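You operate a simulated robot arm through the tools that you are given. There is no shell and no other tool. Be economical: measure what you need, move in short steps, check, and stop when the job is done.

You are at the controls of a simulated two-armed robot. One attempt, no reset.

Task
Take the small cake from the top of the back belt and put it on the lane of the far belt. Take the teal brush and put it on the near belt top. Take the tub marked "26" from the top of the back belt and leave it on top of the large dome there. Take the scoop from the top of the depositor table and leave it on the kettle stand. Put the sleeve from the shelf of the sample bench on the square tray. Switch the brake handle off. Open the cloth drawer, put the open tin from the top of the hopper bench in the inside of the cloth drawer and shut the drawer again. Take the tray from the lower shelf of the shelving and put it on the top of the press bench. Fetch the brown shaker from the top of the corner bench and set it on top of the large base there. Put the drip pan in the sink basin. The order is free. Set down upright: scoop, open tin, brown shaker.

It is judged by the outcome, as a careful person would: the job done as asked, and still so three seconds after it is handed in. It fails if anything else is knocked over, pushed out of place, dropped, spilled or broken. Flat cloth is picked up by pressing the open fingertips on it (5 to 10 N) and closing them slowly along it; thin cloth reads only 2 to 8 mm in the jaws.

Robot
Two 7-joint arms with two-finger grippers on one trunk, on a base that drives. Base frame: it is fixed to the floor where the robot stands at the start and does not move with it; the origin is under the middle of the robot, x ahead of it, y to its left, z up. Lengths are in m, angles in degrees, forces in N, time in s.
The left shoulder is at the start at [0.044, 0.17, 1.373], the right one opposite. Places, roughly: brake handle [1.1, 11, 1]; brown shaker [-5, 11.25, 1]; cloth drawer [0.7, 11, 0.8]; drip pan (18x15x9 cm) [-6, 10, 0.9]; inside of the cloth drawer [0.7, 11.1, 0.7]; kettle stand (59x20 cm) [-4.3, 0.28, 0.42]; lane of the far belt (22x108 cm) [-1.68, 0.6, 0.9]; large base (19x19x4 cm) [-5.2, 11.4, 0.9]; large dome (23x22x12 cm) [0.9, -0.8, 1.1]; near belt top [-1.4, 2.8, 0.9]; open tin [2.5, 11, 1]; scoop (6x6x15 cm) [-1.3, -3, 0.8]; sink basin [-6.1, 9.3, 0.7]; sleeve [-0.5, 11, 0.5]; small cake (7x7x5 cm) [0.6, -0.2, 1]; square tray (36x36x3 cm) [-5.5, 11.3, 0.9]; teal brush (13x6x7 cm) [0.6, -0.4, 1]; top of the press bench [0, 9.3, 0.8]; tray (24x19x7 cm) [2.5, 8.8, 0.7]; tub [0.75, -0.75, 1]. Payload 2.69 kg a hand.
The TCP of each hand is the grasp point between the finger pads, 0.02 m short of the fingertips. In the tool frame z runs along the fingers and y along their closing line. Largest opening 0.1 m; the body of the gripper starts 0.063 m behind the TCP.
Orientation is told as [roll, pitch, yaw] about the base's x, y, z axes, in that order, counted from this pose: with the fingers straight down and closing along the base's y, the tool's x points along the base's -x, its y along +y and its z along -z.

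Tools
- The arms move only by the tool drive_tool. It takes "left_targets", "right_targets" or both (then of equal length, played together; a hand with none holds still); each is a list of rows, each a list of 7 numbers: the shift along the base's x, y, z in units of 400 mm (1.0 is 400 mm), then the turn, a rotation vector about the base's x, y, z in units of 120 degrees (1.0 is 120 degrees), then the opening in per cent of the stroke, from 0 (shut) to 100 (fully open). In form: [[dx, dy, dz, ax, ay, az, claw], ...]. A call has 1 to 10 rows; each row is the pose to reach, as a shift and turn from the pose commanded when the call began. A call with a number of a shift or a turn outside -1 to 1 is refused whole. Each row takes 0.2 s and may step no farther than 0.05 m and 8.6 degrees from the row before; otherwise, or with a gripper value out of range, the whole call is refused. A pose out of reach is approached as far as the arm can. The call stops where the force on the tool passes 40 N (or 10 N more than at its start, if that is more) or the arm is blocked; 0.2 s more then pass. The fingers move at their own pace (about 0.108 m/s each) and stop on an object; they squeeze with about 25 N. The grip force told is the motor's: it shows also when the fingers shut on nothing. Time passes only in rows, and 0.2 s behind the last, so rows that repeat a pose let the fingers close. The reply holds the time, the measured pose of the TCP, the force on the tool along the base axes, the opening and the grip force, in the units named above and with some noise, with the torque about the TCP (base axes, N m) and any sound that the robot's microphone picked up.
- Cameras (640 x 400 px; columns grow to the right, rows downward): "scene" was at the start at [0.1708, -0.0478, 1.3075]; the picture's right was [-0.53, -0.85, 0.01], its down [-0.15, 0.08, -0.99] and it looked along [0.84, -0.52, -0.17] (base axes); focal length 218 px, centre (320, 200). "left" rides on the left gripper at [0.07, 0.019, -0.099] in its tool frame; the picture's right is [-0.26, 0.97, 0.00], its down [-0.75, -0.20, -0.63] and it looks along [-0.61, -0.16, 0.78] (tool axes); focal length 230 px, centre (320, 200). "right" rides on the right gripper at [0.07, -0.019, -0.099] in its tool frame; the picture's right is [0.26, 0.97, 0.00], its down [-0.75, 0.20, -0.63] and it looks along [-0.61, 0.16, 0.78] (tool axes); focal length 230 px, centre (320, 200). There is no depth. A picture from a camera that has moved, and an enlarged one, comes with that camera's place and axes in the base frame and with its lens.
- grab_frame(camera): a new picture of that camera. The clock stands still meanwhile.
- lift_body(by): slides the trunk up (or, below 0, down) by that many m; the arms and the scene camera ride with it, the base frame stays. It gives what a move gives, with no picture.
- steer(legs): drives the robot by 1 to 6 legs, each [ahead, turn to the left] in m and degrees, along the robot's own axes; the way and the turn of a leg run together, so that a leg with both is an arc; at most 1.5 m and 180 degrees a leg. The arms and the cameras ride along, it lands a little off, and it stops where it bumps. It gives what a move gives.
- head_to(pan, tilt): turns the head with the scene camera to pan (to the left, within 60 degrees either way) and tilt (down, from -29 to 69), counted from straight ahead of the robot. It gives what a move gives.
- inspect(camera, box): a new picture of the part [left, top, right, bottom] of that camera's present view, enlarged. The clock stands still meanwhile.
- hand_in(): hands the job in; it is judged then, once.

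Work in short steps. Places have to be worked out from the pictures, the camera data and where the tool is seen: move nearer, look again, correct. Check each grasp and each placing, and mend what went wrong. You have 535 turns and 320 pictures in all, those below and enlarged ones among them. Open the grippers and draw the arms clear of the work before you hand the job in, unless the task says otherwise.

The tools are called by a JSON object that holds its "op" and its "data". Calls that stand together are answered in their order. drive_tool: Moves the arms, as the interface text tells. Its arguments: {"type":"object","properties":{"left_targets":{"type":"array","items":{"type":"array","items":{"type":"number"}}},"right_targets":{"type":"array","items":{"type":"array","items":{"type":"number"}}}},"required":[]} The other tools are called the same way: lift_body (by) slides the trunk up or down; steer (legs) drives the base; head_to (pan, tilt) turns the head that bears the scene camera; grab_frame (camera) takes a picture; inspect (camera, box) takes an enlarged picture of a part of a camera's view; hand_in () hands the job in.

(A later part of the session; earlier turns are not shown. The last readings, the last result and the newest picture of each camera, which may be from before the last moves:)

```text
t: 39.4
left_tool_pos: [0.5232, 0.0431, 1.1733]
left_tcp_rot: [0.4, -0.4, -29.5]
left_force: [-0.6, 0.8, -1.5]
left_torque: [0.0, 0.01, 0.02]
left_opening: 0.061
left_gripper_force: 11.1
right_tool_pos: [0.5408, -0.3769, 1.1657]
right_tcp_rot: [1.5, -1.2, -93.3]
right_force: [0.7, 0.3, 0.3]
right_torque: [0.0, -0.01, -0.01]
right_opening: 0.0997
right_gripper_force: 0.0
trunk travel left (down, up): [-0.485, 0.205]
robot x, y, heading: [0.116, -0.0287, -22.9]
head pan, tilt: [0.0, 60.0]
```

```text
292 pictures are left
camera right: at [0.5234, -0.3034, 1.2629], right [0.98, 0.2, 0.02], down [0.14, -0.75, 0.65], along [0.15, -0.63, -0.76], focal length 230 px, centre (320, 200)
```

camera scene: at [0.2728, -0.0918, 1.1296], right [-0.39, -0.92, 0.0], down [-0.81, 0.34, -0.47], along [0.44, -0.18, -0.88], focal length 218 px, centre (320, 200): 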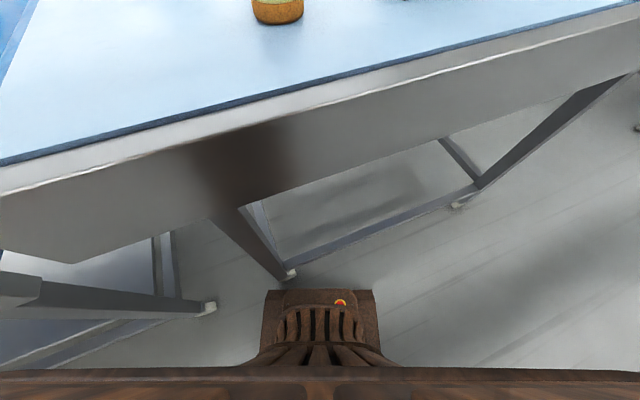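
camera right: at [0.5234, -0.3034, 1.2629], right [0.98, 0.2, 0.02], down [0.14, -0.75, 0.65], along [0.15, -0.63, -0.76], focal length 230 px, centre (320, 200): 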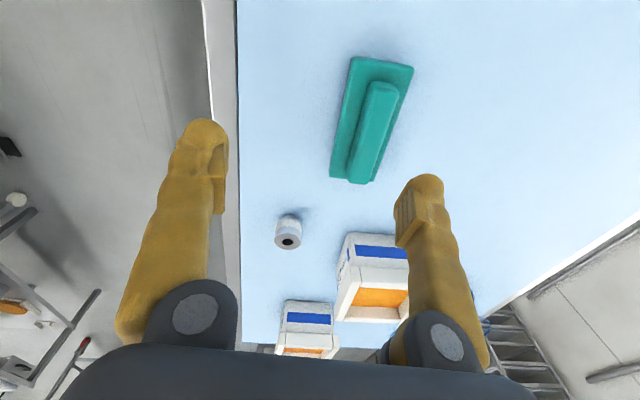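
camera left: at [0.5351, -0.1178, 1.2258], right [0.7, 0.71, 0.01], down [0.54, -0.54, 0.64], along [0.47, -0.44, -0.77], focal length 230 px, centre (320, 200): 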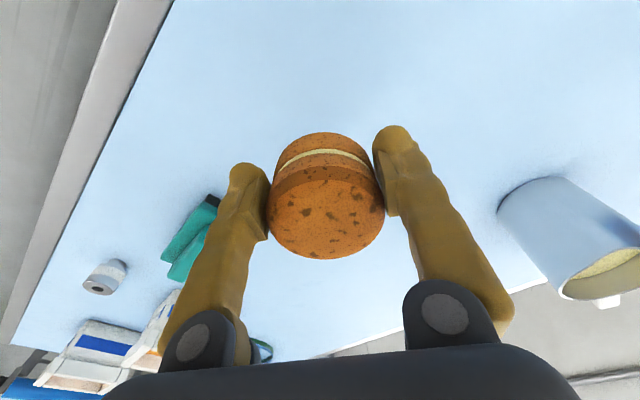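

Handle centre ≈ [0.589,-0.378], tilted ~7° off y. Adjust and lower.

{"op": "drive_tool", "data": {"right_targets": [[0.06, 0, 0, -0.01, 0.01, 0.04, 100], [0.12, -0.004, 0, -0.01, 0.01, 0.078, 100], [0.12, -0.004, 0, -0.01, 0.01, 0.078, 100]]}}

{"op": "lift_body", "data": {"by": -0.06}}

{"op": "grab_frame", "data": {"camera": "right"}}

```text
t: 40.2
left_tool_pos: [0.5228, 0.0428, 1.1724]
left_tcp_rot: [0.5, -0.3, -29.5]
left_force: [-0.6, -0.1, -1.1]
left_torque: [-0.01, 0.02, 0.0]
left_opening: 0.0613
left_gripper_force: 10.7
right_tool_pos: [0.5884, -0.3808, 1.164]
right_tcp_rot: [0.0, -2.5, -83.9]
right_force: [-0.9, -0.1, -0.2]
right_torque: [0.0, -0.02, 0.01]
right_opening: 0.1001
right_gripper_force: 0.0
trunk travel left (down, up): [-0.485, 0.205]
robot x, y, heading: [0.1169, -0.0306, -22.7]
head pan, tilt: [0.0, 60.0]
```

```text
t: 41.2
left_tool_pos: [0.5237, 0.043, 1.1136]
left_tcp_rot: [0.4, -0.4, -29.5]
left_force: [0.6, -0.6, -1.0]
left_torque: [-0.01, 0.0, 0.0]
left_opening: 0.0608
left_gripper_force: 11.4
right_tool_pos: [0.5886, -0.38, 1.1021]
right_tcp_rot: [-0.1, -2.4, -83.8]
right_force: [-0.1, 0.2, 0.2]
right_torque: [-0.01, 0.01, 0.0]
right_opening: 0.1
right_gripper_force: 0.1
trunk travel left (down, up): [-0.425, 0.265]
robot x, y, heading: [0.1206, -0.0314, -22.9]
head pan, tilt: [0.0, 60.0]
```

```text
291 pictures are left
camera right: at [0.5629, -0.3078, 1.1984], right [0.93, 0.36, -0.01], down [0.28, -0.7, 0.66], along [0.23, -0.62, -0.75], focal length 230 px, centre (320, 200)
```

right: 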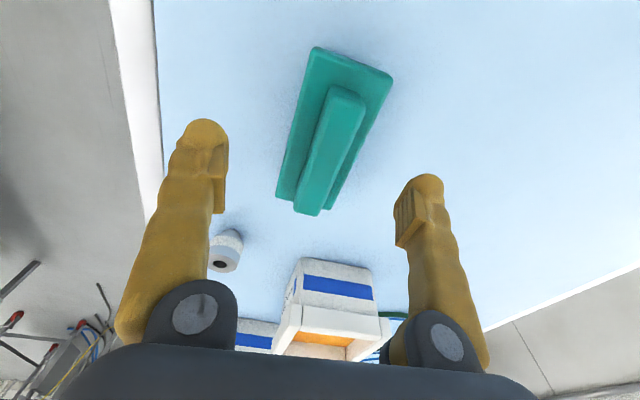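

Aligned. Lower 3.8 cm and close on the handle.

{"op": "lift_body", "data": {"by": -0.038}}

{"op": "drive_tool", "data": {"right_targets": [[0, 0.01, 0, 0, 0, 0, 60], [0, 0.01, 0, 0, 0, 0, 20], [0, 0.01, 0, 0, 0, 0, 5], [0, 0.01, 0, 0, 0, 0, 5], [0, 0.01, 0, 0, 0, 0, 5]]}}

{"op": "grab_frame", "data": {"camera": "right"}}

```text
t: 42.0
left_tool_pos: [0.5225, 0.0427, 1.0752]
left_tcp_rot: [0.5, -0.6, -29.4]
left_force: [1.1, 0.3, -0.7]
left_torque: [-0.02, 0.01, -0.01]
left_opening: 0.0612
left_gripper_force: 11.2
right_tool_pos: [0.5887, -0.3801, 1.0633]
right_tcp_rot: [-0.2, -2.3, -84.0]
right_force: [0.1, 0.0, -0.2]
right_torque: [0.0, 0.0, 0.02]
right_opening: 0.0999
right_gripper_force: 0.1
trunk travel left (down, up): [-0.387, 0.303]
robot x, y, heading: [0.1185, -0.0293, -22.8]
head pan, tilt: [0.0, 60.0]
```

```text
t: 43.2
left_tool_pos: [0.5228, 0.0432, 1.0753]
left_tcp_rot: [0.6, -0.5, -29.6]
left_force: [-0.2, 0.0, -1.0]
left_torque: [0.0, -0.02, -0.04]
left_opening: 0.0609
left_gripper_force: 11.6
right_tool_pos: [0.5883, -0.3777, 1.0612]
right_tcp_rot: [-0.2, -2.1, -84.0]
right_force: [0.0, 0.3, -1.2]
right_torque: [0.05, 0.02, -0.01]
right_opening: 0.0232
right_gripper_force: 24.6
trunk travel left (down, up): [-0.387, 0.303]
robot x, y, heading: [0.1133, -0.0254, -22.9]
head pan, tilt: [0.0, 60.0]
```

```text
290 pictures are left
camera right: at [0.5627, -0.3047, 1.1587], right [0.93, 0.36, -0.01], down [0.28, -0.7, 0.66], along [0.22, -0.62, -0.75], focal length 230 px, centre (320, 200)
```

right: 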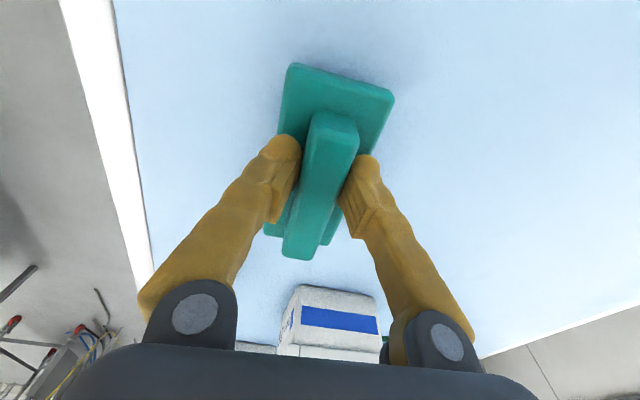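

Brush gripped at 23 mm. Lift 0.16 m.

{"op": "lift_body", "data": {"by": 0.16}}

{"op": "grab_frame", "data": {"camera": "right"}}

```text
t: 45.0
left_tool_pos: [0.4945, 0.0541, 1.2185]
left_tcp_rot: [0.1, 3.0, -29.5]
left_force: [-0.9, 0.7, -1.4]
left_torque: [-0.04, -0.04, -0.03]
left_opening: 0.0608
left_gripper_force: 10.7
right_tool_pos: [0.5693, -0.369, 1.2346]
right_tcp_rot: [0.9, -2.7, -84.3]
right_force: [-0.8, -0.1, -0.5]
right_torque: [-0.02, -0.07, -0.05]
right_opening: 0.0231
right_gripper_force: 25.1
trunk travel left (down, up): [-0.547, 0.143]
robot x, y, heading: [0.1124, -0.0278, -22.7]
head pan, tilt: [0.0, 60.0]
stopped: the arm was blocked; the commanded pose is now the measured one
```

```text
289 pictures are left
camera right: at [0.5411, -0.2968, 1.3302], right [0.94, 0.35, 0.0], down [0.26, -0.7, 0.67], along [0.24, -0.62, -0.75], focal length 230 px, centre (320, 200)
```

right: 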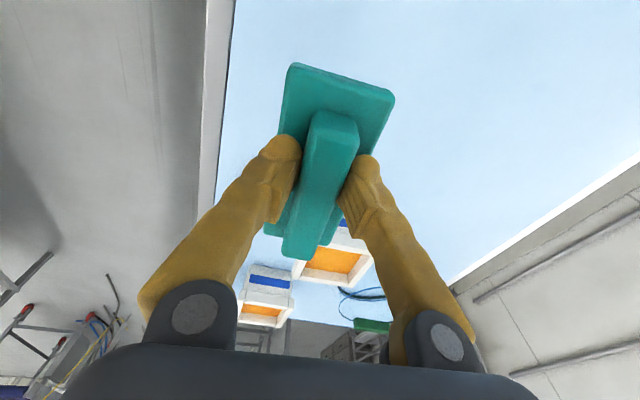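

Both are held; the block on lifting is likely the left elbow near the neighbouring table. I back straight off 0.5 m to open space and look round.

{"op": "steer", "data": {"legs": [[-0.25, 0], [-0.25, 0]]}}

{"op": "head_to", "data": {"pan": 0, "tilt": 20}}

{"op": "grab_frame", "data": {"camera": "scene"}}

```text
t: 47.9
left_tool_pos: [0.1378, 0.2072, 1.2248]
left_tcp_rot: [-0.3, 1.2, -29.5]
left_force: [0.3, 0.0, -1.1]
left_torque: [-0.01, 0.01, -0.01]
left_opening: 0.0612
left_gripper_force: 10.7
right_tool_pos: [0.205, -0.2172, 1.2213]
right_tcp_rot: [-0.2, -1.9, -84.3]
right_force: [1.3, 0.1, -2.5]
right_torque: [0.06, 0.08, 0.02]
right_opening: 0.0231
right_gripper_force: 24.7
trunk travel left (down, up): [-0.547, 0.143]
robot x, y, heading: [-0.2744, 0.1347, -22.9]
head pan, tilt: [0.0, 60.0]
stopped in leg 2: the robot was blocked; the commanded pose is now the measured one
```

```text
t: 49.0
left_tool_pos: [0.1248, 0.2082, 1.2289]
left_tcp_rot: [-0.1, 0.7, -29.6]
left_force: [0.6, -0.9, 0.3]
left_torque: [0.05, 0.07, 0.01]
left_opening: 0.0606
left_gripper_force: 10.7
right_tool_pos: [0.1953, -0.2146, 1.2269]
right_tcp_rot: [0.3, -2.2, -84.4]
right_force: [0.7, -0.3, -3.9]
right_torque: [0.05, 0.02, 0.0]
right_opening: 0.0234
right_gripper_force: 25.3
trunk travel left (down, up): [-0.547, 0.143]
robot x, y, heading: [-0.2713, 0.1334, -22.8]
head pan, tilt: [0.0, 20.0]
```

```text
288 pictures are left
camera scene: at [-0.0903, 0.0611, 1.2338], right [-0.39, -0.92, 0.0], down [-0.34, 0.14, -0.93], along [0.86, -0.36, -0.37], focal length 218 px, centre (320, 200)
```

scene: 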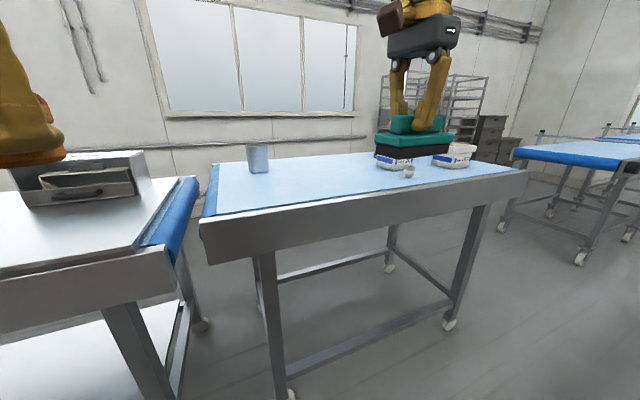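

Something behind stopped me at x≈-0.27. I turn left in steps to look.

{"op": "steer", "data": {"legs": [[0.05, 0], [0, 90]]}}

{"op": "grab_frame", "data": {"camera": "scene"}}

```text
t: 50.4
left_tool_pos: [0.1785, 0.1984, 1.2246]
left_tcp_rot: [-0.5, 1.2, -28.4]
left_force: [0.5, 0.8, -1.1]
left_torque: [-0.05, 0.04, 0.03]
left_opening: 0.0609
left_gripper_force: 10.9
right_tool_pos: [0.255, -0.2272, 1.2236]
right_tcp_rot: [0.0, -2.2, -83.2]
right_force: [0.4, -0.5, -3.2]
right_torque: [0.07, 0.01, 0.01]
right_opening: 0.0227
right_gripper_force: 24.8
trunk travel left (down, up): [-0.547, 0.143]
robot x, y, heading: [-0.2247, 0.1124, -21.2]
head pan, tilt: [0.0, 20.0]
stopped in leg 2: the robot was blocked; the commanded pose is now the measured one
```

```text
287 pictures are left
camera scene: at [-0.0473, 0.0485, 1.2348], right [-0.37, -0.93, 0.0], down [-0.34, 0.13, -0.93], along [0.87, -0.34, -0.36], focal length 218 px, centre (320, 200)
```

scene: 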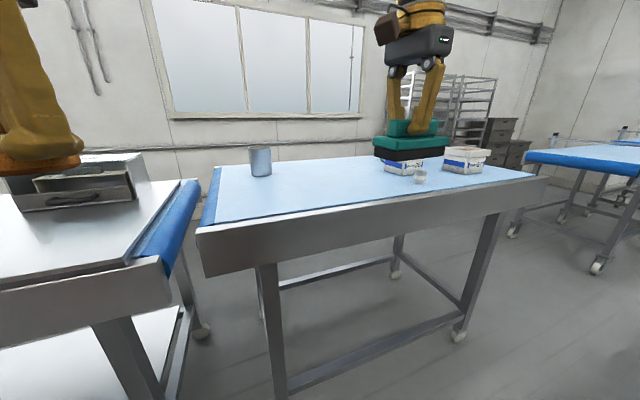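

The turn blocks with nothing near, so it's likely my arm posture. I bring both hands back to the posture that drove well (about 0.4 m ahead, own side, unrotated).

{"op": "drive_tool", "data": {"left_targets": [[0.012, -0.045, 0.02, 0, 0, 0, 50], [0.024, -0.09, 0.03, 0, 0, 0.01, 50], [0.04, -0.14, 0.03, 0, 0, 0.02, 50], [0.06, -0.228, 0.03, 0, 0, 0.03, 50], [0.06, -0.228, 0.03, 0, 0, 0.04, 50], [0.06, -0.228, 0.03, 0, 0, 0.05, 50], [0.06, -0.228, 0.03, 0, 0, 0.06, 50], [0.06, -0.228, 0.03, 0, 0, 0.06, 50], [0.06, -0.228, 0.03, 0, 0, 0.06, 50]], "right_targets": [[-0.06, -0.012, 0, 0, 0, 0.065, 5], [-0.12, -0.024, 0, 0, 0, 0.13, 5], [-0.18, -0.036, 0, 0, 0, 0.195, 5], [-0.24, -0.048, 0, 0, 0, 0.26, 5], [-0.3, -0.06, 0, 0, 0, 0.325, 5], [-0.37, -0.075, 0, 0, 0, 0.39, 5], [-0.43, -0.088, 0, 0, 0, 0.455, 5], [-0.49, -0.098, 0, 0, 0, 0.5, 5], [-0.49, -0.098, 0, 0, 0, 0.5, 5]]}}

{"op": "steer", "data": {"legs": [[0, 60]]}}

{"op": "grab_frame", "data": {"camera": "scene"}}

```text
t: 52.6
left_tool_pos: [0.1645, 0.1182, 1.2477]
left_tcp_rot: [-0.2, -0.6, -21.3]
left_force: [-2.6, 0.7, -1.3]
left_torque: [-0.06, -0.13, 0.03]
left_opening: 0.0609
left_gripper_force: 10.9
right_tool_pos: [0.0194, -0.2529, 1.2418]
right_tcp_rot: [1.4, -3.2, -23.3]
right_force: [-1.8, 0.6, 0.1]
right_torque: [-0.05, -0.11, -0.01]
right_opening: 0.023
right_gripper_force: 25.3
trunk travel left (down, up): [-0.547, 0.143]
robot x, y, heading: [-0.2262, 0.1136, -21.7]
head pan, tilt: [0.0, 20.0]
stopped in row 9 (left hand): the arm was blocked; the commanded pose is now the measured one
```

```text
t: 55.6
left_tool_pos: [-0.0248, 0.4523, 1.2466]
left_tcp_rot: [-0.1, -0.4, 37.8]
left_force: [0.6, 0.1, -1.2]
left_torque: [0.02, 0.03, 0.02]
left_opening: 0.0611
left_gripper_force: 10.5
right_tool_pos: [0.2205, 0.1387, 1.2384]
right_tcp_rot: [1.5, -2.9, 35.8]
right_force: [1.0, -1.0, -0.6]
right_torque: [0.01, 0.03, 0.0]
right_opening: 0.0229
right_gripper_force: 24.6
trunk travel left (down, up): [-0.547, 0.143]
robot x, y, heading: [-0.221, 0.1026, 37.6]
head pan, tilt: [0.0, 20.0]
```

```text
286 pictures are left
camera scene: at [-0.0726, 0.2192, 1.2357], right [0.61, -0.79, 0.0], down [-0.28, -0.22, -0.93], along [0.74, 0.57, -0.36], focal length 218 px, centre (320, 200)
```

scene: 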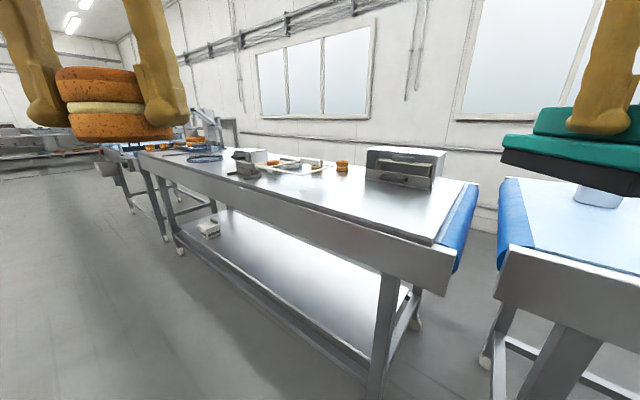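

The posture was the cause; the turn works now. Continue turning to face the far belt.

{"op": "steer", "data": {"legs": [[0, 110]]}}

{"op": "grab_frame", "data": {"camera": "scene"}}

```text
t: 56.3
left_tool_pos: [-0.0844, 0.4198, 1.2305]
left_tcp_rot: [0.0, 3.4, 37.7]
left_force: [-1.3, -0.4, -0.8]
left_torque: [0.02, -0.02, 0.01]
left_opening: 0.0612
left_gripper_force: 10.8
right_tool_pos: [0.1425, 0.0863, 1.2111]
right_tcp_rot: [-4.6, 9.6, 41.1]
right_force: [-0.3, -0.8, -0.5]
right_torque: [0.0, 0.01, 0.03]
right_opening: 0.023
right_gripper_force: 24.1
trunk travel left (down, up): [-0.547, 0.143]
robot x, y, heading: [-0.2233, 0.11, 37.5]
head pan, tilt: [0.0, 20.0]
stopped in leg 1: the force on the tool passed its limit at 90 N (the readings are from after the stop); the commanded pose is now the measured one
```

```text
285 pictures are left
camera scene: at [-0.0742, 0.2198, 1.2358], right [0.61, -0.79, 0.0], down [-0.28, -0.22, -0.93], along [0.74, 0.57, -0.36], focal length 218 px, centre (320, 200)
```

scene: 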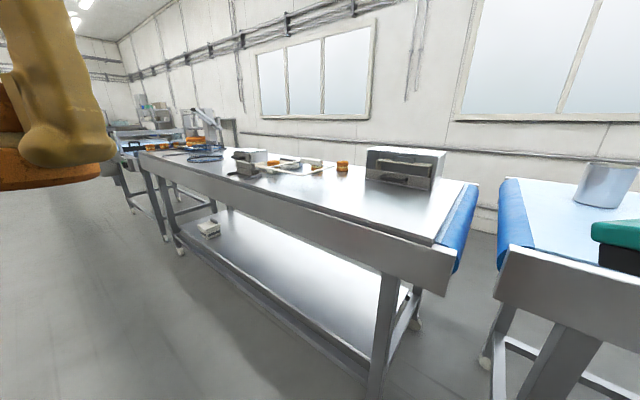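

A force spike pushed both arms back at the start of that turn. I restore the arm posture and will turn in smaller legs.

{"op": "drive_tool", "data": {"left_targets": [[0.08, 0.06, 0, 0.006, -0.007, 0, 50], [0.16, 0.12, 0, 0.012, -0.014, 0, 50], [0.238, 0.183, 0, 0.017, -0.022, 0, 50], [0.238, 0.183, 0, 0.017, -0.022, 0, 50], [0.238, 0.183, 0, 0.017, -0.022, 0, 50], [0.238, 0.183, 0, 0.017, -0.022, 0, 50]], "right_targets": [[0.09, 0.07, 0.02, 0.027, -0.012, -0.01, 5], [0.18, 0.14, 0.04, 0.054, -0.024, -0.02, 5], [0.278, 0.213, 0.05, 0.081, -0.035, -0.029, 5], [0.278, 0.213, 0.05, 0.081, -0.035, -0.029, 5], [0.278, 0.213, 0.05, 0.081, -0.035, -0.029, 5], [0.278, 0.213, 0.05, 0.081, -0.035, -0.029, 5]]}}

{"op": "steer", "data": {"legs": [[0, 20], [0, 20]]}}

{"op": "grab_frame", "data": {"camera": "right"}}

```text
t: 57.7
left_tool_pos: [0.015, 0.497, 1.2471]
left_tcp_rot: [0.0, -4.0, 37.8]
left_force: [-0.1, -0.3, -0.4]
left_torque: [-0.02, 0.03, 0.01]
left_opening: 0.061
left_gripper_force: 11.2
right_tool_pos: [0.2588, 0.1767, 1.2496]
right_tcp_rot: [0.1, -4.1, 37.7]
right_force: [0.6, -0.1, -1.5]
right_torque: [-0.05, 0.03, -0.03]
right_opening: 0.0229
right_gripper_force: 25.4
trunk travel left (down, up): [-0.547, 0.143]
robot x, y, heading: [-0.2187, 0.1043, 37.7]
head pan, tilt: [0.0, 20.0]
```

```text
t: 60.3
left_tool_pos: [-0.2915, 0.5563, 1.2481]
left_tcp_rot: [0.1, -3.9, 77.8]
left_force: [-0.5, -0.1, -1.1]
left_torque: [0.0, -0.01, -0.01]
left_opening: 0.061
left_gripper_force: 11.3
right_tool_pos: [0.1007, 0.4674, 1.2489]
right_tcp_rot: [0.1, -4.0, 77.7]
right_force: [0.0, -0.2, -1.9]
right_torque: [-0.04, -0.03, 0.0]
right_opening: 0.0233
right_gripper_force: 24.9
trunk travel left (down, up): [-0.547, 0.143]
robot x, y, heading: [-0.2176, 0.1077, 77.5]
head pan, tilt: [0.0, 20.0]
```

```text
284 pictures are left
camera right: at [0.1029, 0.3905, 1.343], right [-1.0, -0.05, -0.02], down [-0.04, 0.73, 0.68], along [-0.02, 0.68, -0.73], focal length 230 px, centre (320, 200)
```

right: 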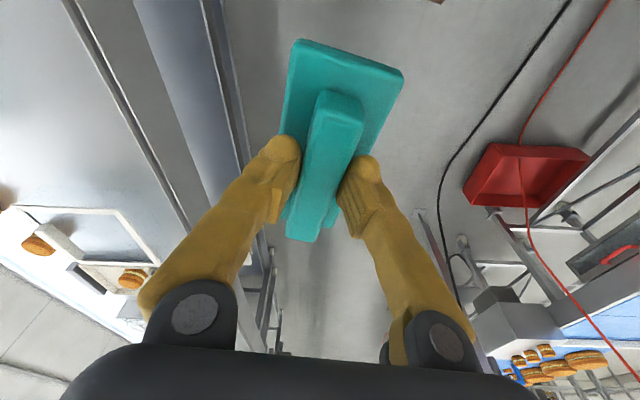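

Small legs work. Look at the scene with head panned left.

{"op": "grab_frame", "data": {"camera": "scene"}}

{"op": "grab_frame", "data": {"camera": "left"}}

```text
283 pictures are left
camera scene: at [-0.1774, 0.287, 1.2358], right [0.98, -0.22, 0.0], down [-0.08, -0.35, -0.93], along [0.2, 0.91, -0.36], focal length 218 px, centre (320, 200)
```

scene: 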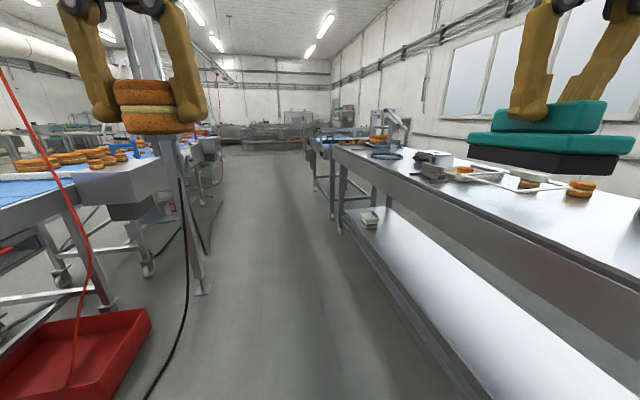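

```text
282 pictures are left
camera left: at [-0.3264, 0.4858, 1.3414], right [-0.89, 0.46, 0.02], down [0.35, 0.65, 0.68], along [0.3, 0.61, -0.73], focal length 230 px, centre (320, 200)
```

left: 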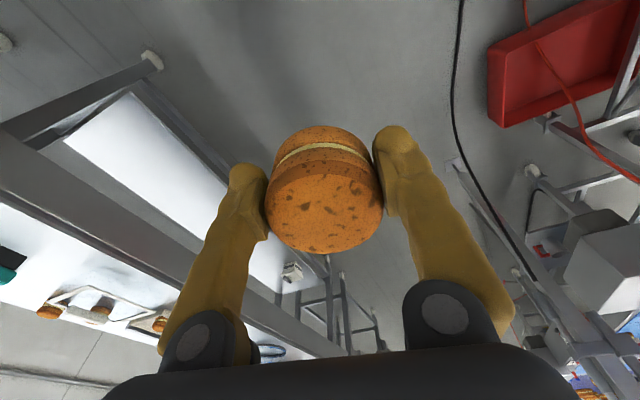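

I continue to turn left toward the far belt in small legs.

{"op": "steer", "data": {"legs": [[0, 20], [0, 20], [0, 20], [0, 20]]}}

{"op": "grab_frame", "data": {"camera": "scene"}}

```text
t: 65.1
left_tool_pos: [-0.6587, 0.103, 1.254]
left_tcp_rot: [0.1, -4.9, 157.7]
left_force: [-0.8, 0.1, -0.8]
left_torque: [0.01, -0.02, -0.01]
left_opening: 0.061
left_gripper_force: 11.1
right_tool_pos: [-0.503, 0.4749, 1.2555]
right_tcp_rot: [0.2, -5.0, 157.6]
right_force: [-0.1, 0.7, -1.2]
right_torque: [0.0, -0.01, -0.01]
right_opening: 0.0232
right_gripper_force: 24.9
trunk travel left (down, up): [-0.547, 0.143]
robot x, y, heading: [-0.2181, 0.112, 157.4]
head pan, tilt: [0.0, 20.0]
```

```text
281 pictures are left
camera scene: at [-0.3875, 0.1839, 1.2358], right [0.38, 0.92, 0.0], down [0.33, -0.14, -0.93], along [-0.86, 0.36, -0.36], focal length 218 px, centre (320, 200)
```

scene: 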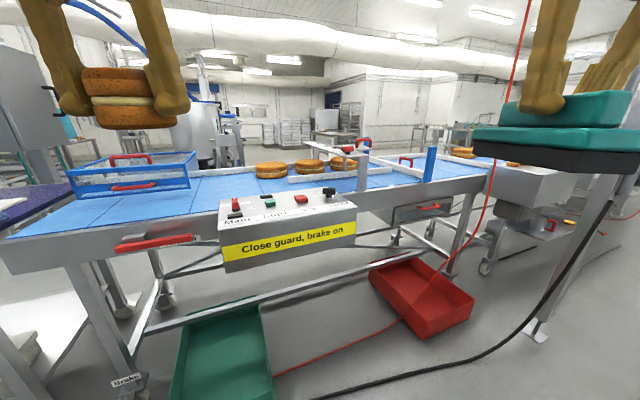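

The far belt is ahead, with cakes in its lane. I look closer.

{"op": "inspect", "data": {"camera": "scene", "box": [160, 120, 500, 270]}}

```text
1.88 times, centred on (330, 195) of scene
camera zoom: at [-0.3875, 0.1839, 1.2358], right [0.38, 0.92, 0.0], down [0.33, -0.14, -0.93], along [-0.86, 0.36, -0.36], focal length 410 px, centre (301, 209)
```

zoom: 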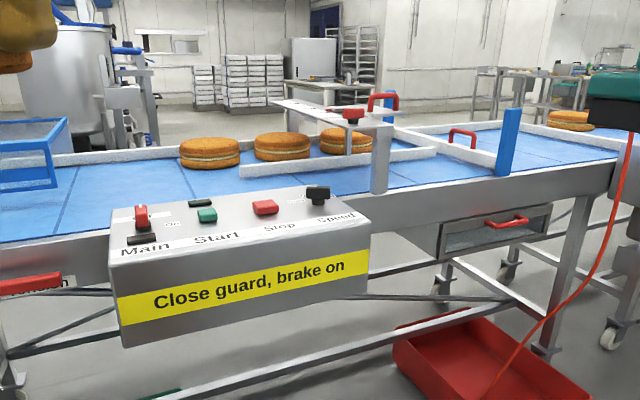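

The lane is ~0.45 m in from the near side, so approaching from the far side may be better. I look left and right for a way round.

{"op": "head_to", "data": {"pan": 45, "tilt": 20}}

{"op": "grab_frame", "data": {"camera": "scene"}}

{"op": "head_to", "data": {"pan": -45, "tilt": 15}}

{"op": "grab_frame", "data": {"camera": "scene"}}

```text
t: 66.2
left_tool_pos: [-0.6418, 0.0953, 1.2593]
left_tcp_rot: [0.1, -5.7, 157.8]
left_force: [-0.7, 0.4, -1.2]
left_torque: [-0.01, -0.01, -0.02]
left_opening: 0.061
left_gripper_force: 11.0
right_tool_pos: [-0.4858, 0.4681, 1.2622]
right_tcp_rot: [0.1, -6.0, 157.7]
right_force: [-0.3, -0.1, -1.5]
right_torque: [-0.01, -0.03, 0.01]
right_opening: 0.0229
right_gripper_force: 24.8
trunk travel left (down, up): [-0.547, 0.143]
robot x, y, heading: [-0.2189, 0.1113, 157.4]
head pan, tilt: [45.0, 20.0]
```

```text
279 pictures are left
camera scene: at [-0.3887, 0.1132, 1.2361], right [-0.38, 0.92, -0.01], down [0.33, 0.12, -0.94], along [-0.86, -0.36, -0.35], focal length 218 px, centre (320, 200)
```

scene: 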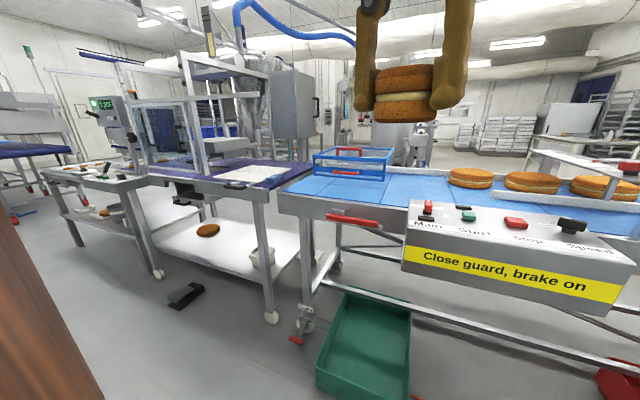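

```text
t: 67.9
left_tool_pos: [-0.6406, 0.0957, 1.2604]
left_tcp_rot: [0.1, -5.8, 157.8]
left_force: [0.1, -0.7, -1.2]
left_torque: [0.0, -0.03, 0.01]
left_opening: 0.0609
left_gripper_force: 11.0
right_tool_pos: [-0.486, 0.4669, 1.2616]
right_tcp_rot: [0.2, -5.9, 157.7]
right_force: [-0.1, -1.1, -1.5]
right_torque: [0.0, 0.01, 0.01]
right_opening: 0.0231
right_gripper_force: 25.2
trunk travel left (down, up): [-0.547, 0.143]
robot x, y, heading: [-0.2141, 0.1129, 157.7]
head pan, tilt: [-45.0, 15.0]
```

```text
278 pictures are left
camera scene: at [-0.3372, 0.2348, 1.2444], right [0.92, 0.38, 0.01], down [0.11, -0.25, -0.96], along [-0.37, 0.89, -0.27], focal length 218 px, centre (320, 200)
```

scene: 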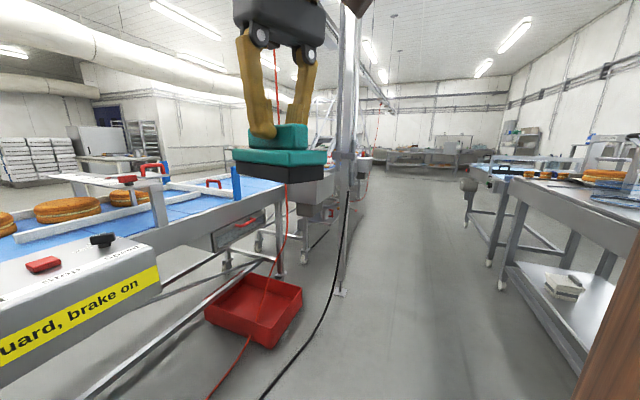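

The near belt and aisle lie along +y; a column with cables stands near [-0.78,1.74]. I'll deliver the brush first: turn to face +y.

{"op": "steer", "data": {"legs": [[0, -20], [0, -20], [0, -20], [0, -7.5]]}}

{"op": "head_to", "data": {"pan": 20, "tilt": 15}}

{"op": "grab_frame", "data": {"camera": "scene"}}

```text
t: 72.2
left_tool_pos: [-0.3971, 0.4962, 1.2604]
left_tcp_rot: [0.1, -5.8, 90.8]
left_force: [-0.3, -0.1, -2.1]
left_torque: [-0.01, 0.03, -0.01]
left_opening: 0.061
left_gripper_force: 11.1
right_tool_pos: [0.0074, 0.4964, 1.2607]
right_tcp_rot: [0.2, -5.9, 90.6]
right_force: [0.3, 0.3, -1.3]
right_torque: [0.0, -0.01, 0.0]
right_opening: 0.0231
right_gripper_force: 25.0
trunk travel left (down, up): [-0.547, 0.143]
robot x, y, heading: [-0.2178, 0.1136, 89.9]
head pan, tilt: [-45.0, 15.0]
```

```text
t: 73.5
left_tool_pos: [-0.3961, 0.4737, 1.2548]
left_tcp_rot: [0.1, -4.7, 90.6]
left_force: [0.4, 0.5, -1.5]
left_torque: [-0.02, 0.0, -0.01]
left_opening: 0.061
left_gripper_force: 11.3
right_tool_pos: [0.0053, 0.4738, 1.2458]
right_tcp_rot: [0.1, -3.1, 90.6]
right_force: [-0.8, -1.2, -1.0]
right_torque: [-0.01, -0.02, -0.05]
right_opening: 0.0229
right_gripper_force: 24.9
trunk travel left (down, up): [-0.547, 0.143]
robot x, y, heading: [-0.2201, 0.1128, 90.3]
head pan, tilt: [20.0, 15.0]
```

```text
277 pictures are left
camera scene: at [-0.2545, 0.2929, 1.244], right [0.94, 0.35, -0.01], down [0.09, -0.26, -0.96], along [-0.33, 0.9, -0.27], focal length 218 px, centre (320, 200)
```

scene: 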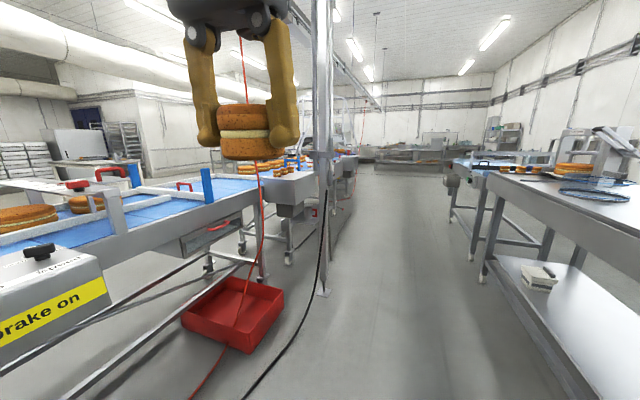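

The aisle is clear ahead. Drive ahead in legs of 0.5 m along x≈-0.2.

{"op": "steer", "data": {"legs": [[0.5, 0], [0.5, 0], [0.5, 0], [0.5, 0]]}}

{"op": "grab_frame", "data": {"camera": "scene"}}

```text
t: 77.1
left_tool_pos: [-0.4054, 0.9571, 1.2283]
left_tcp_rot: [0.2, 0.7, 91.4]
left_force: [0.4, 0.4, -0.8]
left_torque: [-0.05, 0.01, -0.02]
left_opening: 0.0611
left_gripper_force: 11.1
right_tool_pos: [-0.0013, 0.9628, 1.2259]
right_tcp_rot: [0.1, 1.2, 91.4]
right_force: [0.5, 0.2, -2.1]
right_torque: [-0.01, 0.04, -0.01]
right_opening: 0.0233
right_gripper_force: 25.2
trunk travel left (down, up): [-0.547, 0.143]
robot x, y, heading: [-0.2262, 0.6379, 91.4]
head pan, tilt: [20.0, 15.0]
stopped in leg 2: the robot was blocked; the commanded pose is now the measured one
```

```text
276 pictures are left
camera scene: at [-0.2605, 0.8229, 1.2438], right [0.93, 0.36, -0.01], down [0.09, -0.26, -0.96], along [-0.35, 0.9, -0.28], focal length 218 px, centre (320, 200)
```

scene: 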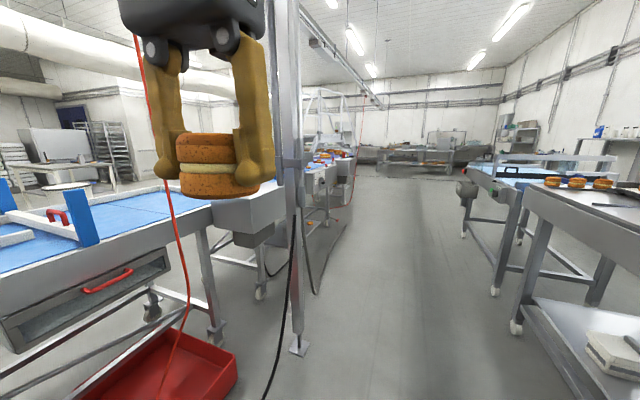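

A second leg in a call tends to block; I'll use single straight legs.

{"op": "steer", "data": {"legs": [[1.0, 0]]}}

```text
t: 82.3
left_tool_pos: [-0.429, 1.9734, 1.2275]
left_tcp_rot: [0.2, 0.7, 91.7]
left_force: [-0.3, -0.7, -0.6]
left_torque: [-0.02, 0.0, 0.01]
left_opening: 0.0615
left_gripper_force: 11.0
right_tool_pos: [-0.0273, 1.9798, 1.2259]
right_tcp_rot: [0.1, 1.3, 91.7]
right_force: [-0.5, -0.1, -1.7]
right_torque: [-0.02, -0.03, 0.01]
right_opening: 0.0229
right_gripper_force: 24.6
trunk travel left (down, up): [-0.547, 0.143]
robot x, y, heading: [-0.2477, 1.6608, 91.6]
head pan, tilt: [20.0, 15.0]
```

Good. Another 0.9 m, then look left at the near belt.

{"op": "steer", "data": {"legs": [[0.9, 0]]}}

{"op": "head_to", "data": {"pan": 55, "tilt": 20}}

{"op": "grab_frame", "data": {"camera": "scene"}}

```text
t: 87.0
left_tool_pos: [-0.4485, 2.843, 1.215]
left_tcp_rot: [0.3, 3.7, 91.5]
left_force: [0.5, 0.0, -0.9]
left_torque: [-0.01, 0.0, 0.01]
left_opening: 0.0612
left_gripper_force: 11.1
right_tool_pos: [-0.0447, 2.8483, 1.2138]
right_tcp_rot: [0.2, 4.5, 91.5]
right_force: [-0.7, 1.0, -1.8]
right_torque: [-0.05, 0.02, -0.02]
right_opening: 0.0229
right_gripper_force: 25.2
trunk travel left (down, up): [-0.547, 0.143]
robot x, y, heading: [-0.2688, 2.5547, 91.1]
head pan, tilt: [20.0, 15.0]
```

```text
t: 88.1
left_tool_pos: [-0.4493, 2.817, 1.2051]
left_tcp_rot: [0.3, 6.5, 91.6]
left_force: [-0.1, 0.3, -1.3]
left_torque: [0.02, 0.01, -0.02]
left_opening: 0.061
left_gripper_force: 11.2
right_tool_pos: [-0.0453, 2.8213, 1.2016]
right_tcp_rot: [0.1, 7.6, 91.5]
right_force: [-1.0, -0.3, -1.7]
right_torque: [-0.02, 0.01, 0.01]
right_opening: 0.0231
right_gripper_force: 25.6
trunk travel left (down, up): [-0.547, 0.143]
robot x, y, heading: [-0.2723, 2.5541, 91.3]
head pan, tilt: [55.0, 20.0]
```

```text
275 pictures are left
camera scene: at [-0.3484, 2.6992, 1.2365], right [0.56, 0.83, -0.01], down [0.28, -0.21, -0.94], along [-0.78, 0.52, -0.35], focal length 218 px, centre (320, 200)
```

scene: 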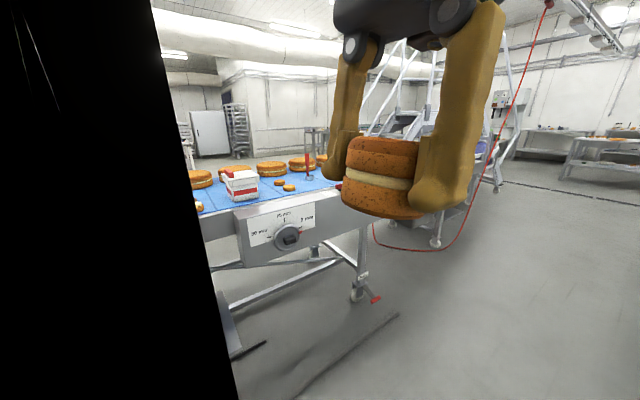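

Arms are creeping back. First turn left to face the near belt, then re-extend.

{"op": "steer", "data": {"legs": [[0, 20], [0, 20], [0, 20], [0, 20], [0, 10]]}}

{"op": "head_to", "data": {"pan": 0, "tilt": 30}}

{"op": "grab_frame", "data": {"camera": "scene"}}

```text
t: 88.9
left_tool_pos: [-0.4563, 2.7671, 1.1983]
left_tcp_rot: [0.0, 8.6, 94.1]
left_force: [-0.3, -1.0, -1.6]
left_torque: [0.04, -0.02, -0.03]
left_opening: 0.0609
left_gripper_force: 10.9
right_tool_pos: [-0.0575, 2.7987, 1.1956]
right_tcp_rot: [0.5, 9.1, 92.8]
right_force: [0.3, 0.3, -1.1]
right_torque: [0.0, -0.02, 0.05]
right_opening: 0.0231
right_gripper_force: 25.0
trunk travel left (down, up): [-0.547, 0.143]
robot x, y, heading: [-0.2648, 2.5516, 93.6]
head pan, tilt: [55.0, 20.0]
stopped in leg 1: the robot was blocked; the commanded pose is now the measured one
```

```text
t: 90.1
left_tool_pos: [-0.4553, 2.7684, 1.1995]
left_tcp_rot: [0.3, 8.6, 94.2]
left_force: [-0.4, -0.5, -1.9]
left_torque: [-0.04, 0.0, 0.03]
left_opening: 0.0608
left_gripper_force: 10.9
right_tool_pos: [-0.0568, 2.7987, 1.1978]
right_tcp_rot: [0.6, 9.2, 92.8]
right_force: [0.5, -0.7, -0.3]
right_torque: [0.03, 0.0, 0.0]
right_opening: 0.0227
right_gripper_force: 25.2
trunk travel left (down, up): [-0.547, 0.143]
robot x, y, heading: [-0.2694, 2.5547, 93.6]
head pan, tilt: [0.0, 30.0]
```

```text
274 pictures are left
camera scene: at [-0.2802, 2.7367, 1.2198], right [1.0, 0.06, 0.0], down [0.03, -0.51, -0.86], along [-0.05, 0.86, -0.51], focal length 218 px, centre (320, 200)
```

scene: 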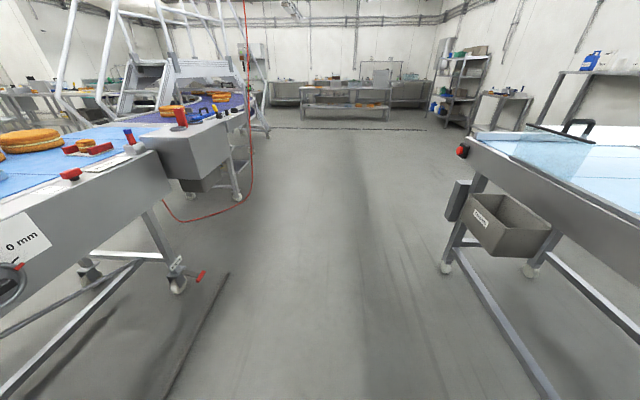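

Nothing is near, so it's the arms again. Re-extend both hands to 0.42 m ahead and level them.

{"op": "drive_tool", "data": {"left_targets": [[0, 0.1, 0.02, 0.015, 0, 0, 50], [0, 0.2, 0.04, 0.03, 0, 0, 50], [-0.01, 0.3, 0.06, 0.045, 0, 0, 50], [-0.015, 0.4, 0.075, 0.06, 0, 0, 50], [-0.018, 0.482, 0.075, 0.0715, 0, 0, 50], [-0.018, 0.482, 0.075, 0.0715, 0, 0, 50]], "right_targets": [[-0.01, 0.1, 0.02, 0.015, 0, 0, 5], [-0.02, 0.2, 0.04, 0.03, 0, 0, 5], [-0.03, 0.3, 0.06, 0.045, 0, 0, 5], [-0.035, 0.4, 0.075, 0.06, 0, 0, 5], [-0.04, 0.468, 0.075, 0.077, 0, 0, 5], [-0.04, 0.468, 0.075, 0.077, 0, 0, 5]]}}

{"op": "steer", "data": {"legs": [[0, 20], [0, 20], [0, 20], [0, 20], [0, 6]]}}

{"op": "grab_frame", "data": {"camera": "scene"}}

```text
t: 91.5
left_tool_pos: [-0.4647, 2.9596, 1.2379]
left_tcp_rot: [-0.1, -2.8, 93.8]
left_force: [-0.1, -0.1, -1.5]
left_torque: [0.03, 0.02, -0.01]
left_opening: 0.0613
left_gripper_force: 10.7
right_tool_pos: [-0.0709, 2.9773, 1.2329]
right_tcp_rot: [-0.7, -2.1, 94.2]
right_force: [-0.1, -0.8, -1.3]
right_torque: [0.04, 0.05, 0.0]
right_opening: 0.0231
right_gripper_force: 25.0
trunk travel left (down, up): [-0.547, 0.143]
robot x, y, heading: [-0.2693, 2.5525, 93.6]
head pan, tilt: [0.0, 30.0]
```

```text
t: 96.9
left_tool_pos: [-0.6909, 2.388, 1.2373]
left_tcp_rot: [-0.1, -2.7, 179.4]
left_force: [0.0, -0.8, -0.5]
left_torque: [0.04, -0.03, -0.01]
left_opening: 0.0612
left_gripper_force: 11.2
right_tool_pos: [-0.6772, 2.7819, 1.2329]
right_tcp_rot: [-0.8, -1.9, 179.8]
right_force: [0.2, 0.0, -1.8]
right_torque: [0.02, 0.0, 0.0]
right_opening: 0.0229
right_gripper_force: 25.2
trunk travel left (down, up): [-0.547, 0.143]
robot x, y, heading: [-0.268, 2.5609, 179.4]
head pan, tilt: [0.0, 30.0]
```

```text
273 pictures are left
camera scene: at [-0.451, 2.5641, 1.2198], right [0.01, 1.0, 0.0], down [0.52, -0.01, -0.86], along [-0.86, 0.01, -0.52], focal length 218 px, centre (320, 200)
```

scene: 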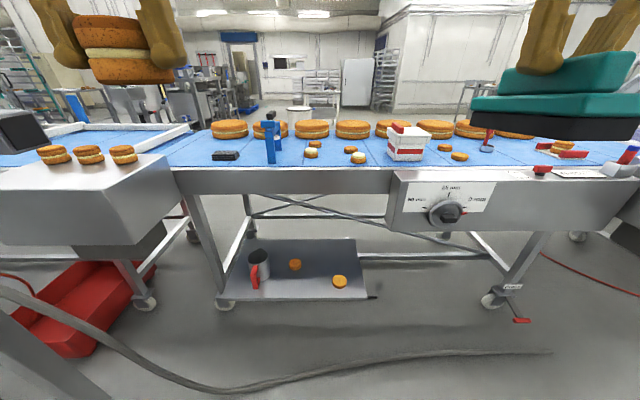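

The near belt is right ahead. Zoom to find a free spot near its front edge.

{"op": "inspect", "data": {"camera": "scene", "box": [160, 100, 560, 240]}}

```text
1.60 times, centred on (360, 170) of scene
camera zoom: at [-0.451, 2.5641, 1.2198], right [0.01, 1.0, 0.0], down [0.52, -0.01, -0.86], along [-0.86, 0.01, -0.52], focal length 349 px, centre (256, 248)
```

zoom: 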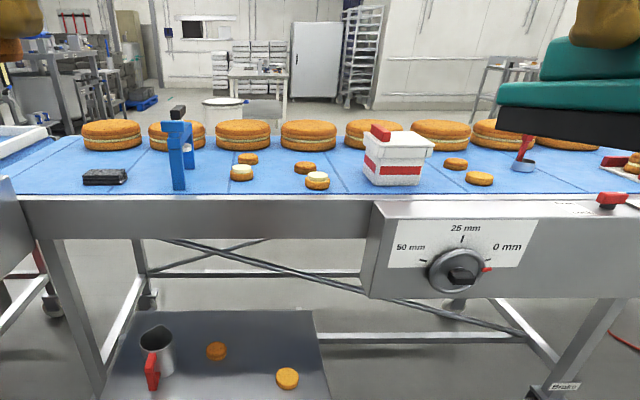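

Front edge at x≈-1.2, surface z≈0.91, free slot at y≈2.62. A hose seems to lie on the floor before me; let me look down at it.

{"op": "head_to", "data": {"pan": 0, "tilt": 60}}

{"op": "grab_frame", "data": {"camera": "scene"}}

```text
t: 97.8
left_tool_pos: [-0.6709, 2.3894, 1.2436]
left_tcp_rot: [-0.1, -3.6, 179.4]
left_force: [-1.0, -0.3, -1.1]
left_torque: [-0.03, -0.04, -0.02]
left_opening: 0.0609
left_gripper_force: 11.2
right_tool_pos: [-0.6588, 2.7827, 1.2397]
right_tcp_rot: [-0.7, -2.8, 179.8]
right_force: [-0.4, 0.3, -1.5]
right_torque: [-0.01, -0.02, 0.0]
right_opening: 0.023
right_gripper_force: 24.6
trunk travel left (down, up): [-0.547, 0.143]
robot x, y, heading: [-0.2689, 2.5628, 179.1]
head pan, tilt: [0.0, 60.0]
```

```text
271 pictures are left
camera scene: at [-0.4275, 2.5649, 1.178], right [0.01, 1.0, 0.0], down [0.87, -0.01, -0.48], along [-0.48, 0.01, -0.87], focal length 218 px, centre (320, 200)
```

scene: 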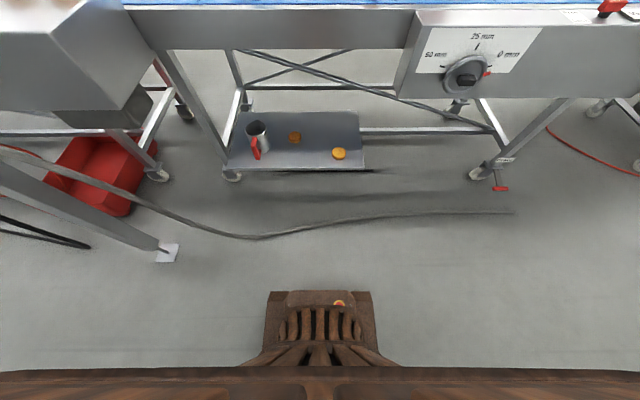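

The hose lies at x≈-0.86 and looks like fixed dressing. I'll re-extend nothing yet and advance carefully 0.25 m, staying short of the hose, then judge.

{"op": "steer", "data": {"legs": [[0.25, 0]]}}

{"op": "grab_frame", "data": {"camera": "scene"}}

```text
t: 99.7
left_tool_pos: [-0.919, 2.3895, 1.2431]
left_tcp_rot: [-0.1, -3.5, 179.6]
left_force: [-0.3, -0.8, -1.2]
left_torque: [0.01, -0.07, 0.02]
left_opening: 0.0609
left_gripper_force: 10.9
right_tool_pos: [-0.9077, 2.7828, 1.2382]
right_tcp_rot: [-0.7, -2.8, -179.9]
right_force: [-0.6, -0.3, -1.5]
right_torque: [0.04, -0.06, 0.0]
right_opening: 0.0231
right_gripper_force: 25.2
trunk travel left (down, up): [-0.547, 0.143]
robot x, y, heading: [-0.5163, 2.5617, 179.6]
head pan, tilt: [0.0, 60.0]
```

```text
270 pictures are left
camera scene: at [-0.676, 2.5667, 1.1778], right [0.01, 1.0, 0.0], down [0.88, -0.01, -0.48], along [-0.48, 0.0, -0.88], focal length 218 px, centre (320, 200)
```

scene: 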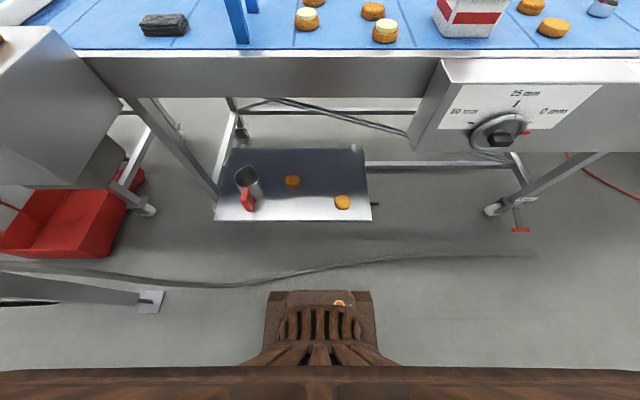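

The base is just short of the hose. I creep on 0.1 m to see whether the hose matters.

{"op": "steer", "data": {"legs": [[0.12, 0]]}}

{"op": "grab_frame", "data": {"camera": "scene"}}

```text
t: 100.9
left_tool_pos: [-0.9818, 2.39, 1.2618]
left_tcp_rot: [-0.1, -6.2, 179.7]
left_force: [2.3, 0.0, 0.2]
left_torque: [0.0, 0.07, 0.02]
left_opening: 0.0612
left_gripper_force: 11.1
right_tool_pos: [-0.9706, 2.7841, 1.257]
right_tcp_rot: [-0.7, -5.5, -179.9]
right_force: [0.7, 0.3, -0.4]
right_torque: [0.03, 0.1, 0.02]
right_opening: 0.0231
right_gripper_force: 24.7
trunk travel left (down, up): [-0.547, 0.143]
robot x, y, heading: [-0.6346, 2.5638, 179.7]
head pan, tilt: [0.0, 60.0]
```

```text
269 pictures are left
camera scene: at [-0.7358, 2.5672, 1.1847], right [0.01, 1.0, 0.0], down [0.85, -0.01, -0.53], along [-0.53, 0.0, -0.85], focal length 218 px, centre (320, 200)
```

scene: 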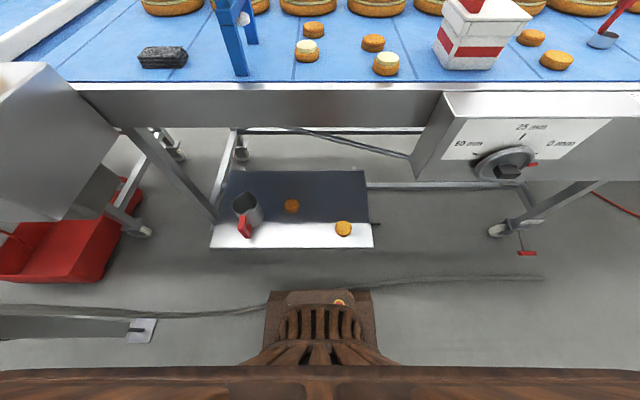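

The base seems to ride over the hose (3° tilt), and the hose hasn't shifted. Continue another 0.15 m.

{"op": "steer", "data": {"legs": [[0.15, 0]]}}

{"op": "grab_frame", "data": {"camera": "scene"}}

```text
t: 102.2
left_tool_pos: [-1.1617, 2.3914, 1.2519]
left_tcp_rot: [-0.1, -4.8, 179.7]
left_force: [-0.7, 0.4, -1.1]
left_torque: [-0.04, -0.03, -0.04]
left_opening: 0.0612
left_gripper_force: 11.1
right_tool_pos: [-1.1504, 2.7854, 1.2462]
right_tcp_rot: [-0.7, -3.9, -179.8]
right_force: [0.7, -0.4, -1.7]
right_torque: [-0.02, -0.03, 0.01]
right_opening: 0.0233
right_gripper_force: 25.5
trunk travel left (down, up): [-0.547, 0.143]
robot x, y, heading: [-0.7806, 2.5688, 179.5]
head pan, tilt: [0.0, 60.0]
```

```text
268 pictures are left
camera scene: at [-0.9262, 2.5686, 1.18], right [0.01, 1.0, 0.0], down [0.87, -0.01, -0.5], along [-0.5, 0.0, -0.87], focal length 218 px, centre (320, 200)
```

scene: 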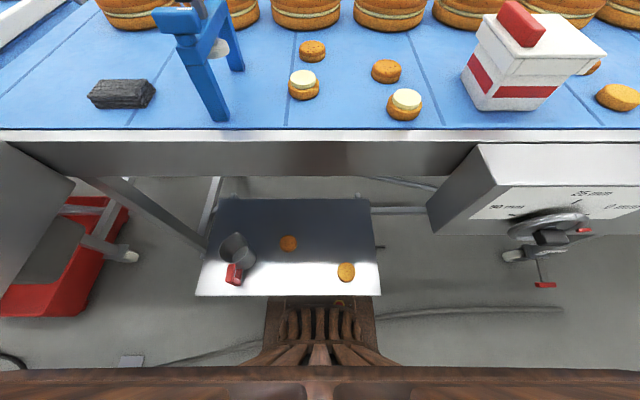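

Slot centre about [-1.285, 2.63]. Move the right hand there horizontally and raise the left hand for clearance.

{"op": "drive_tool", "data": {"left_targets": [[0, 0, 0.05, 0, 0, 0, 50], [0, 0, 0.1, 0, 0, 0, 50], [0, -0.02, 0.15, 0, 0, 0, 50], [0, -0.04, 0.2, 0, 0, 0, 50], [0, -0.06, 0.25, 0, 0, 0, 50], [0, -0.1, 0.3, 0, 0, 0, 50]], "right_targets": [[-0.07, -0.08, 0, 0, -0.01, 0, 5], [-0.14, -0.16, 0, 0, -0.02, 0, 5], [-0.21, -0.24, 0, 0, -0.03, 0, 5], [-0.28, -0.32, 0, 0, -0.0325, 0, 5], [-0.3375, -0.3875, 0, 0, -0.0325, 0, 5], [-0.3375, -0.3875, 0, 0, -0.0325, 0, 5]]}}

{"op": "grab_frame", "data": {"camera": "right"}}

```text
t: 103.7
left_tool_pos: [-1.1573, 2.35, 1.3632]
left_tcp_rot: [0.0, -3.3, 179.7]
left_force: [1.1, -0.5, -0.8]
left_torque: [0.02, 0.03, -0.01]
left_opening: 0.0608
left_gripper_force: 11.3
right_tool_pos: [-1.2801, 2.6293, 1.2489]
right_tcp_rot: [-0.8, -0.4, -179.7]
right_force: [1.1, 0.3, -1.6]
right_torque: [-0.01, 0.04, -0.01]
right_opening: 0.0228
right_gripper_force: 25.2
trunk travel left (down, up): [-0.547, 0.143]
robot x, y, heading: [-0.783, 2.5657, 179.5]
head pan, tilt: [0.0, 60.0]
```

```text
267 pictures are left
camera right: at [-1.2101, 2.6479, 1.3475], right [0.26, -0.97, -0.01], down [-0.75, -0.21, 0.63], along [-0.61, -0.15, -0.78], focal length 230 px, centre (320, 200)
```

right: 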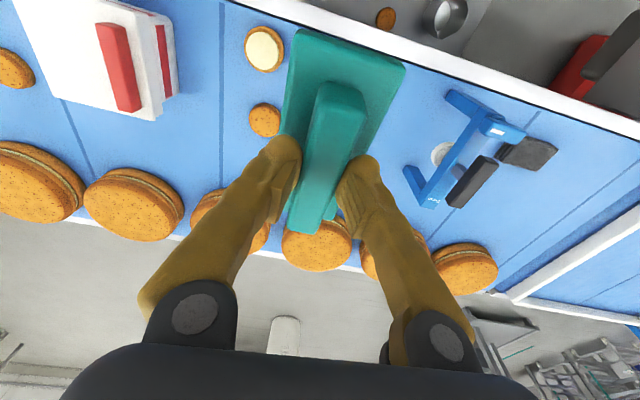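

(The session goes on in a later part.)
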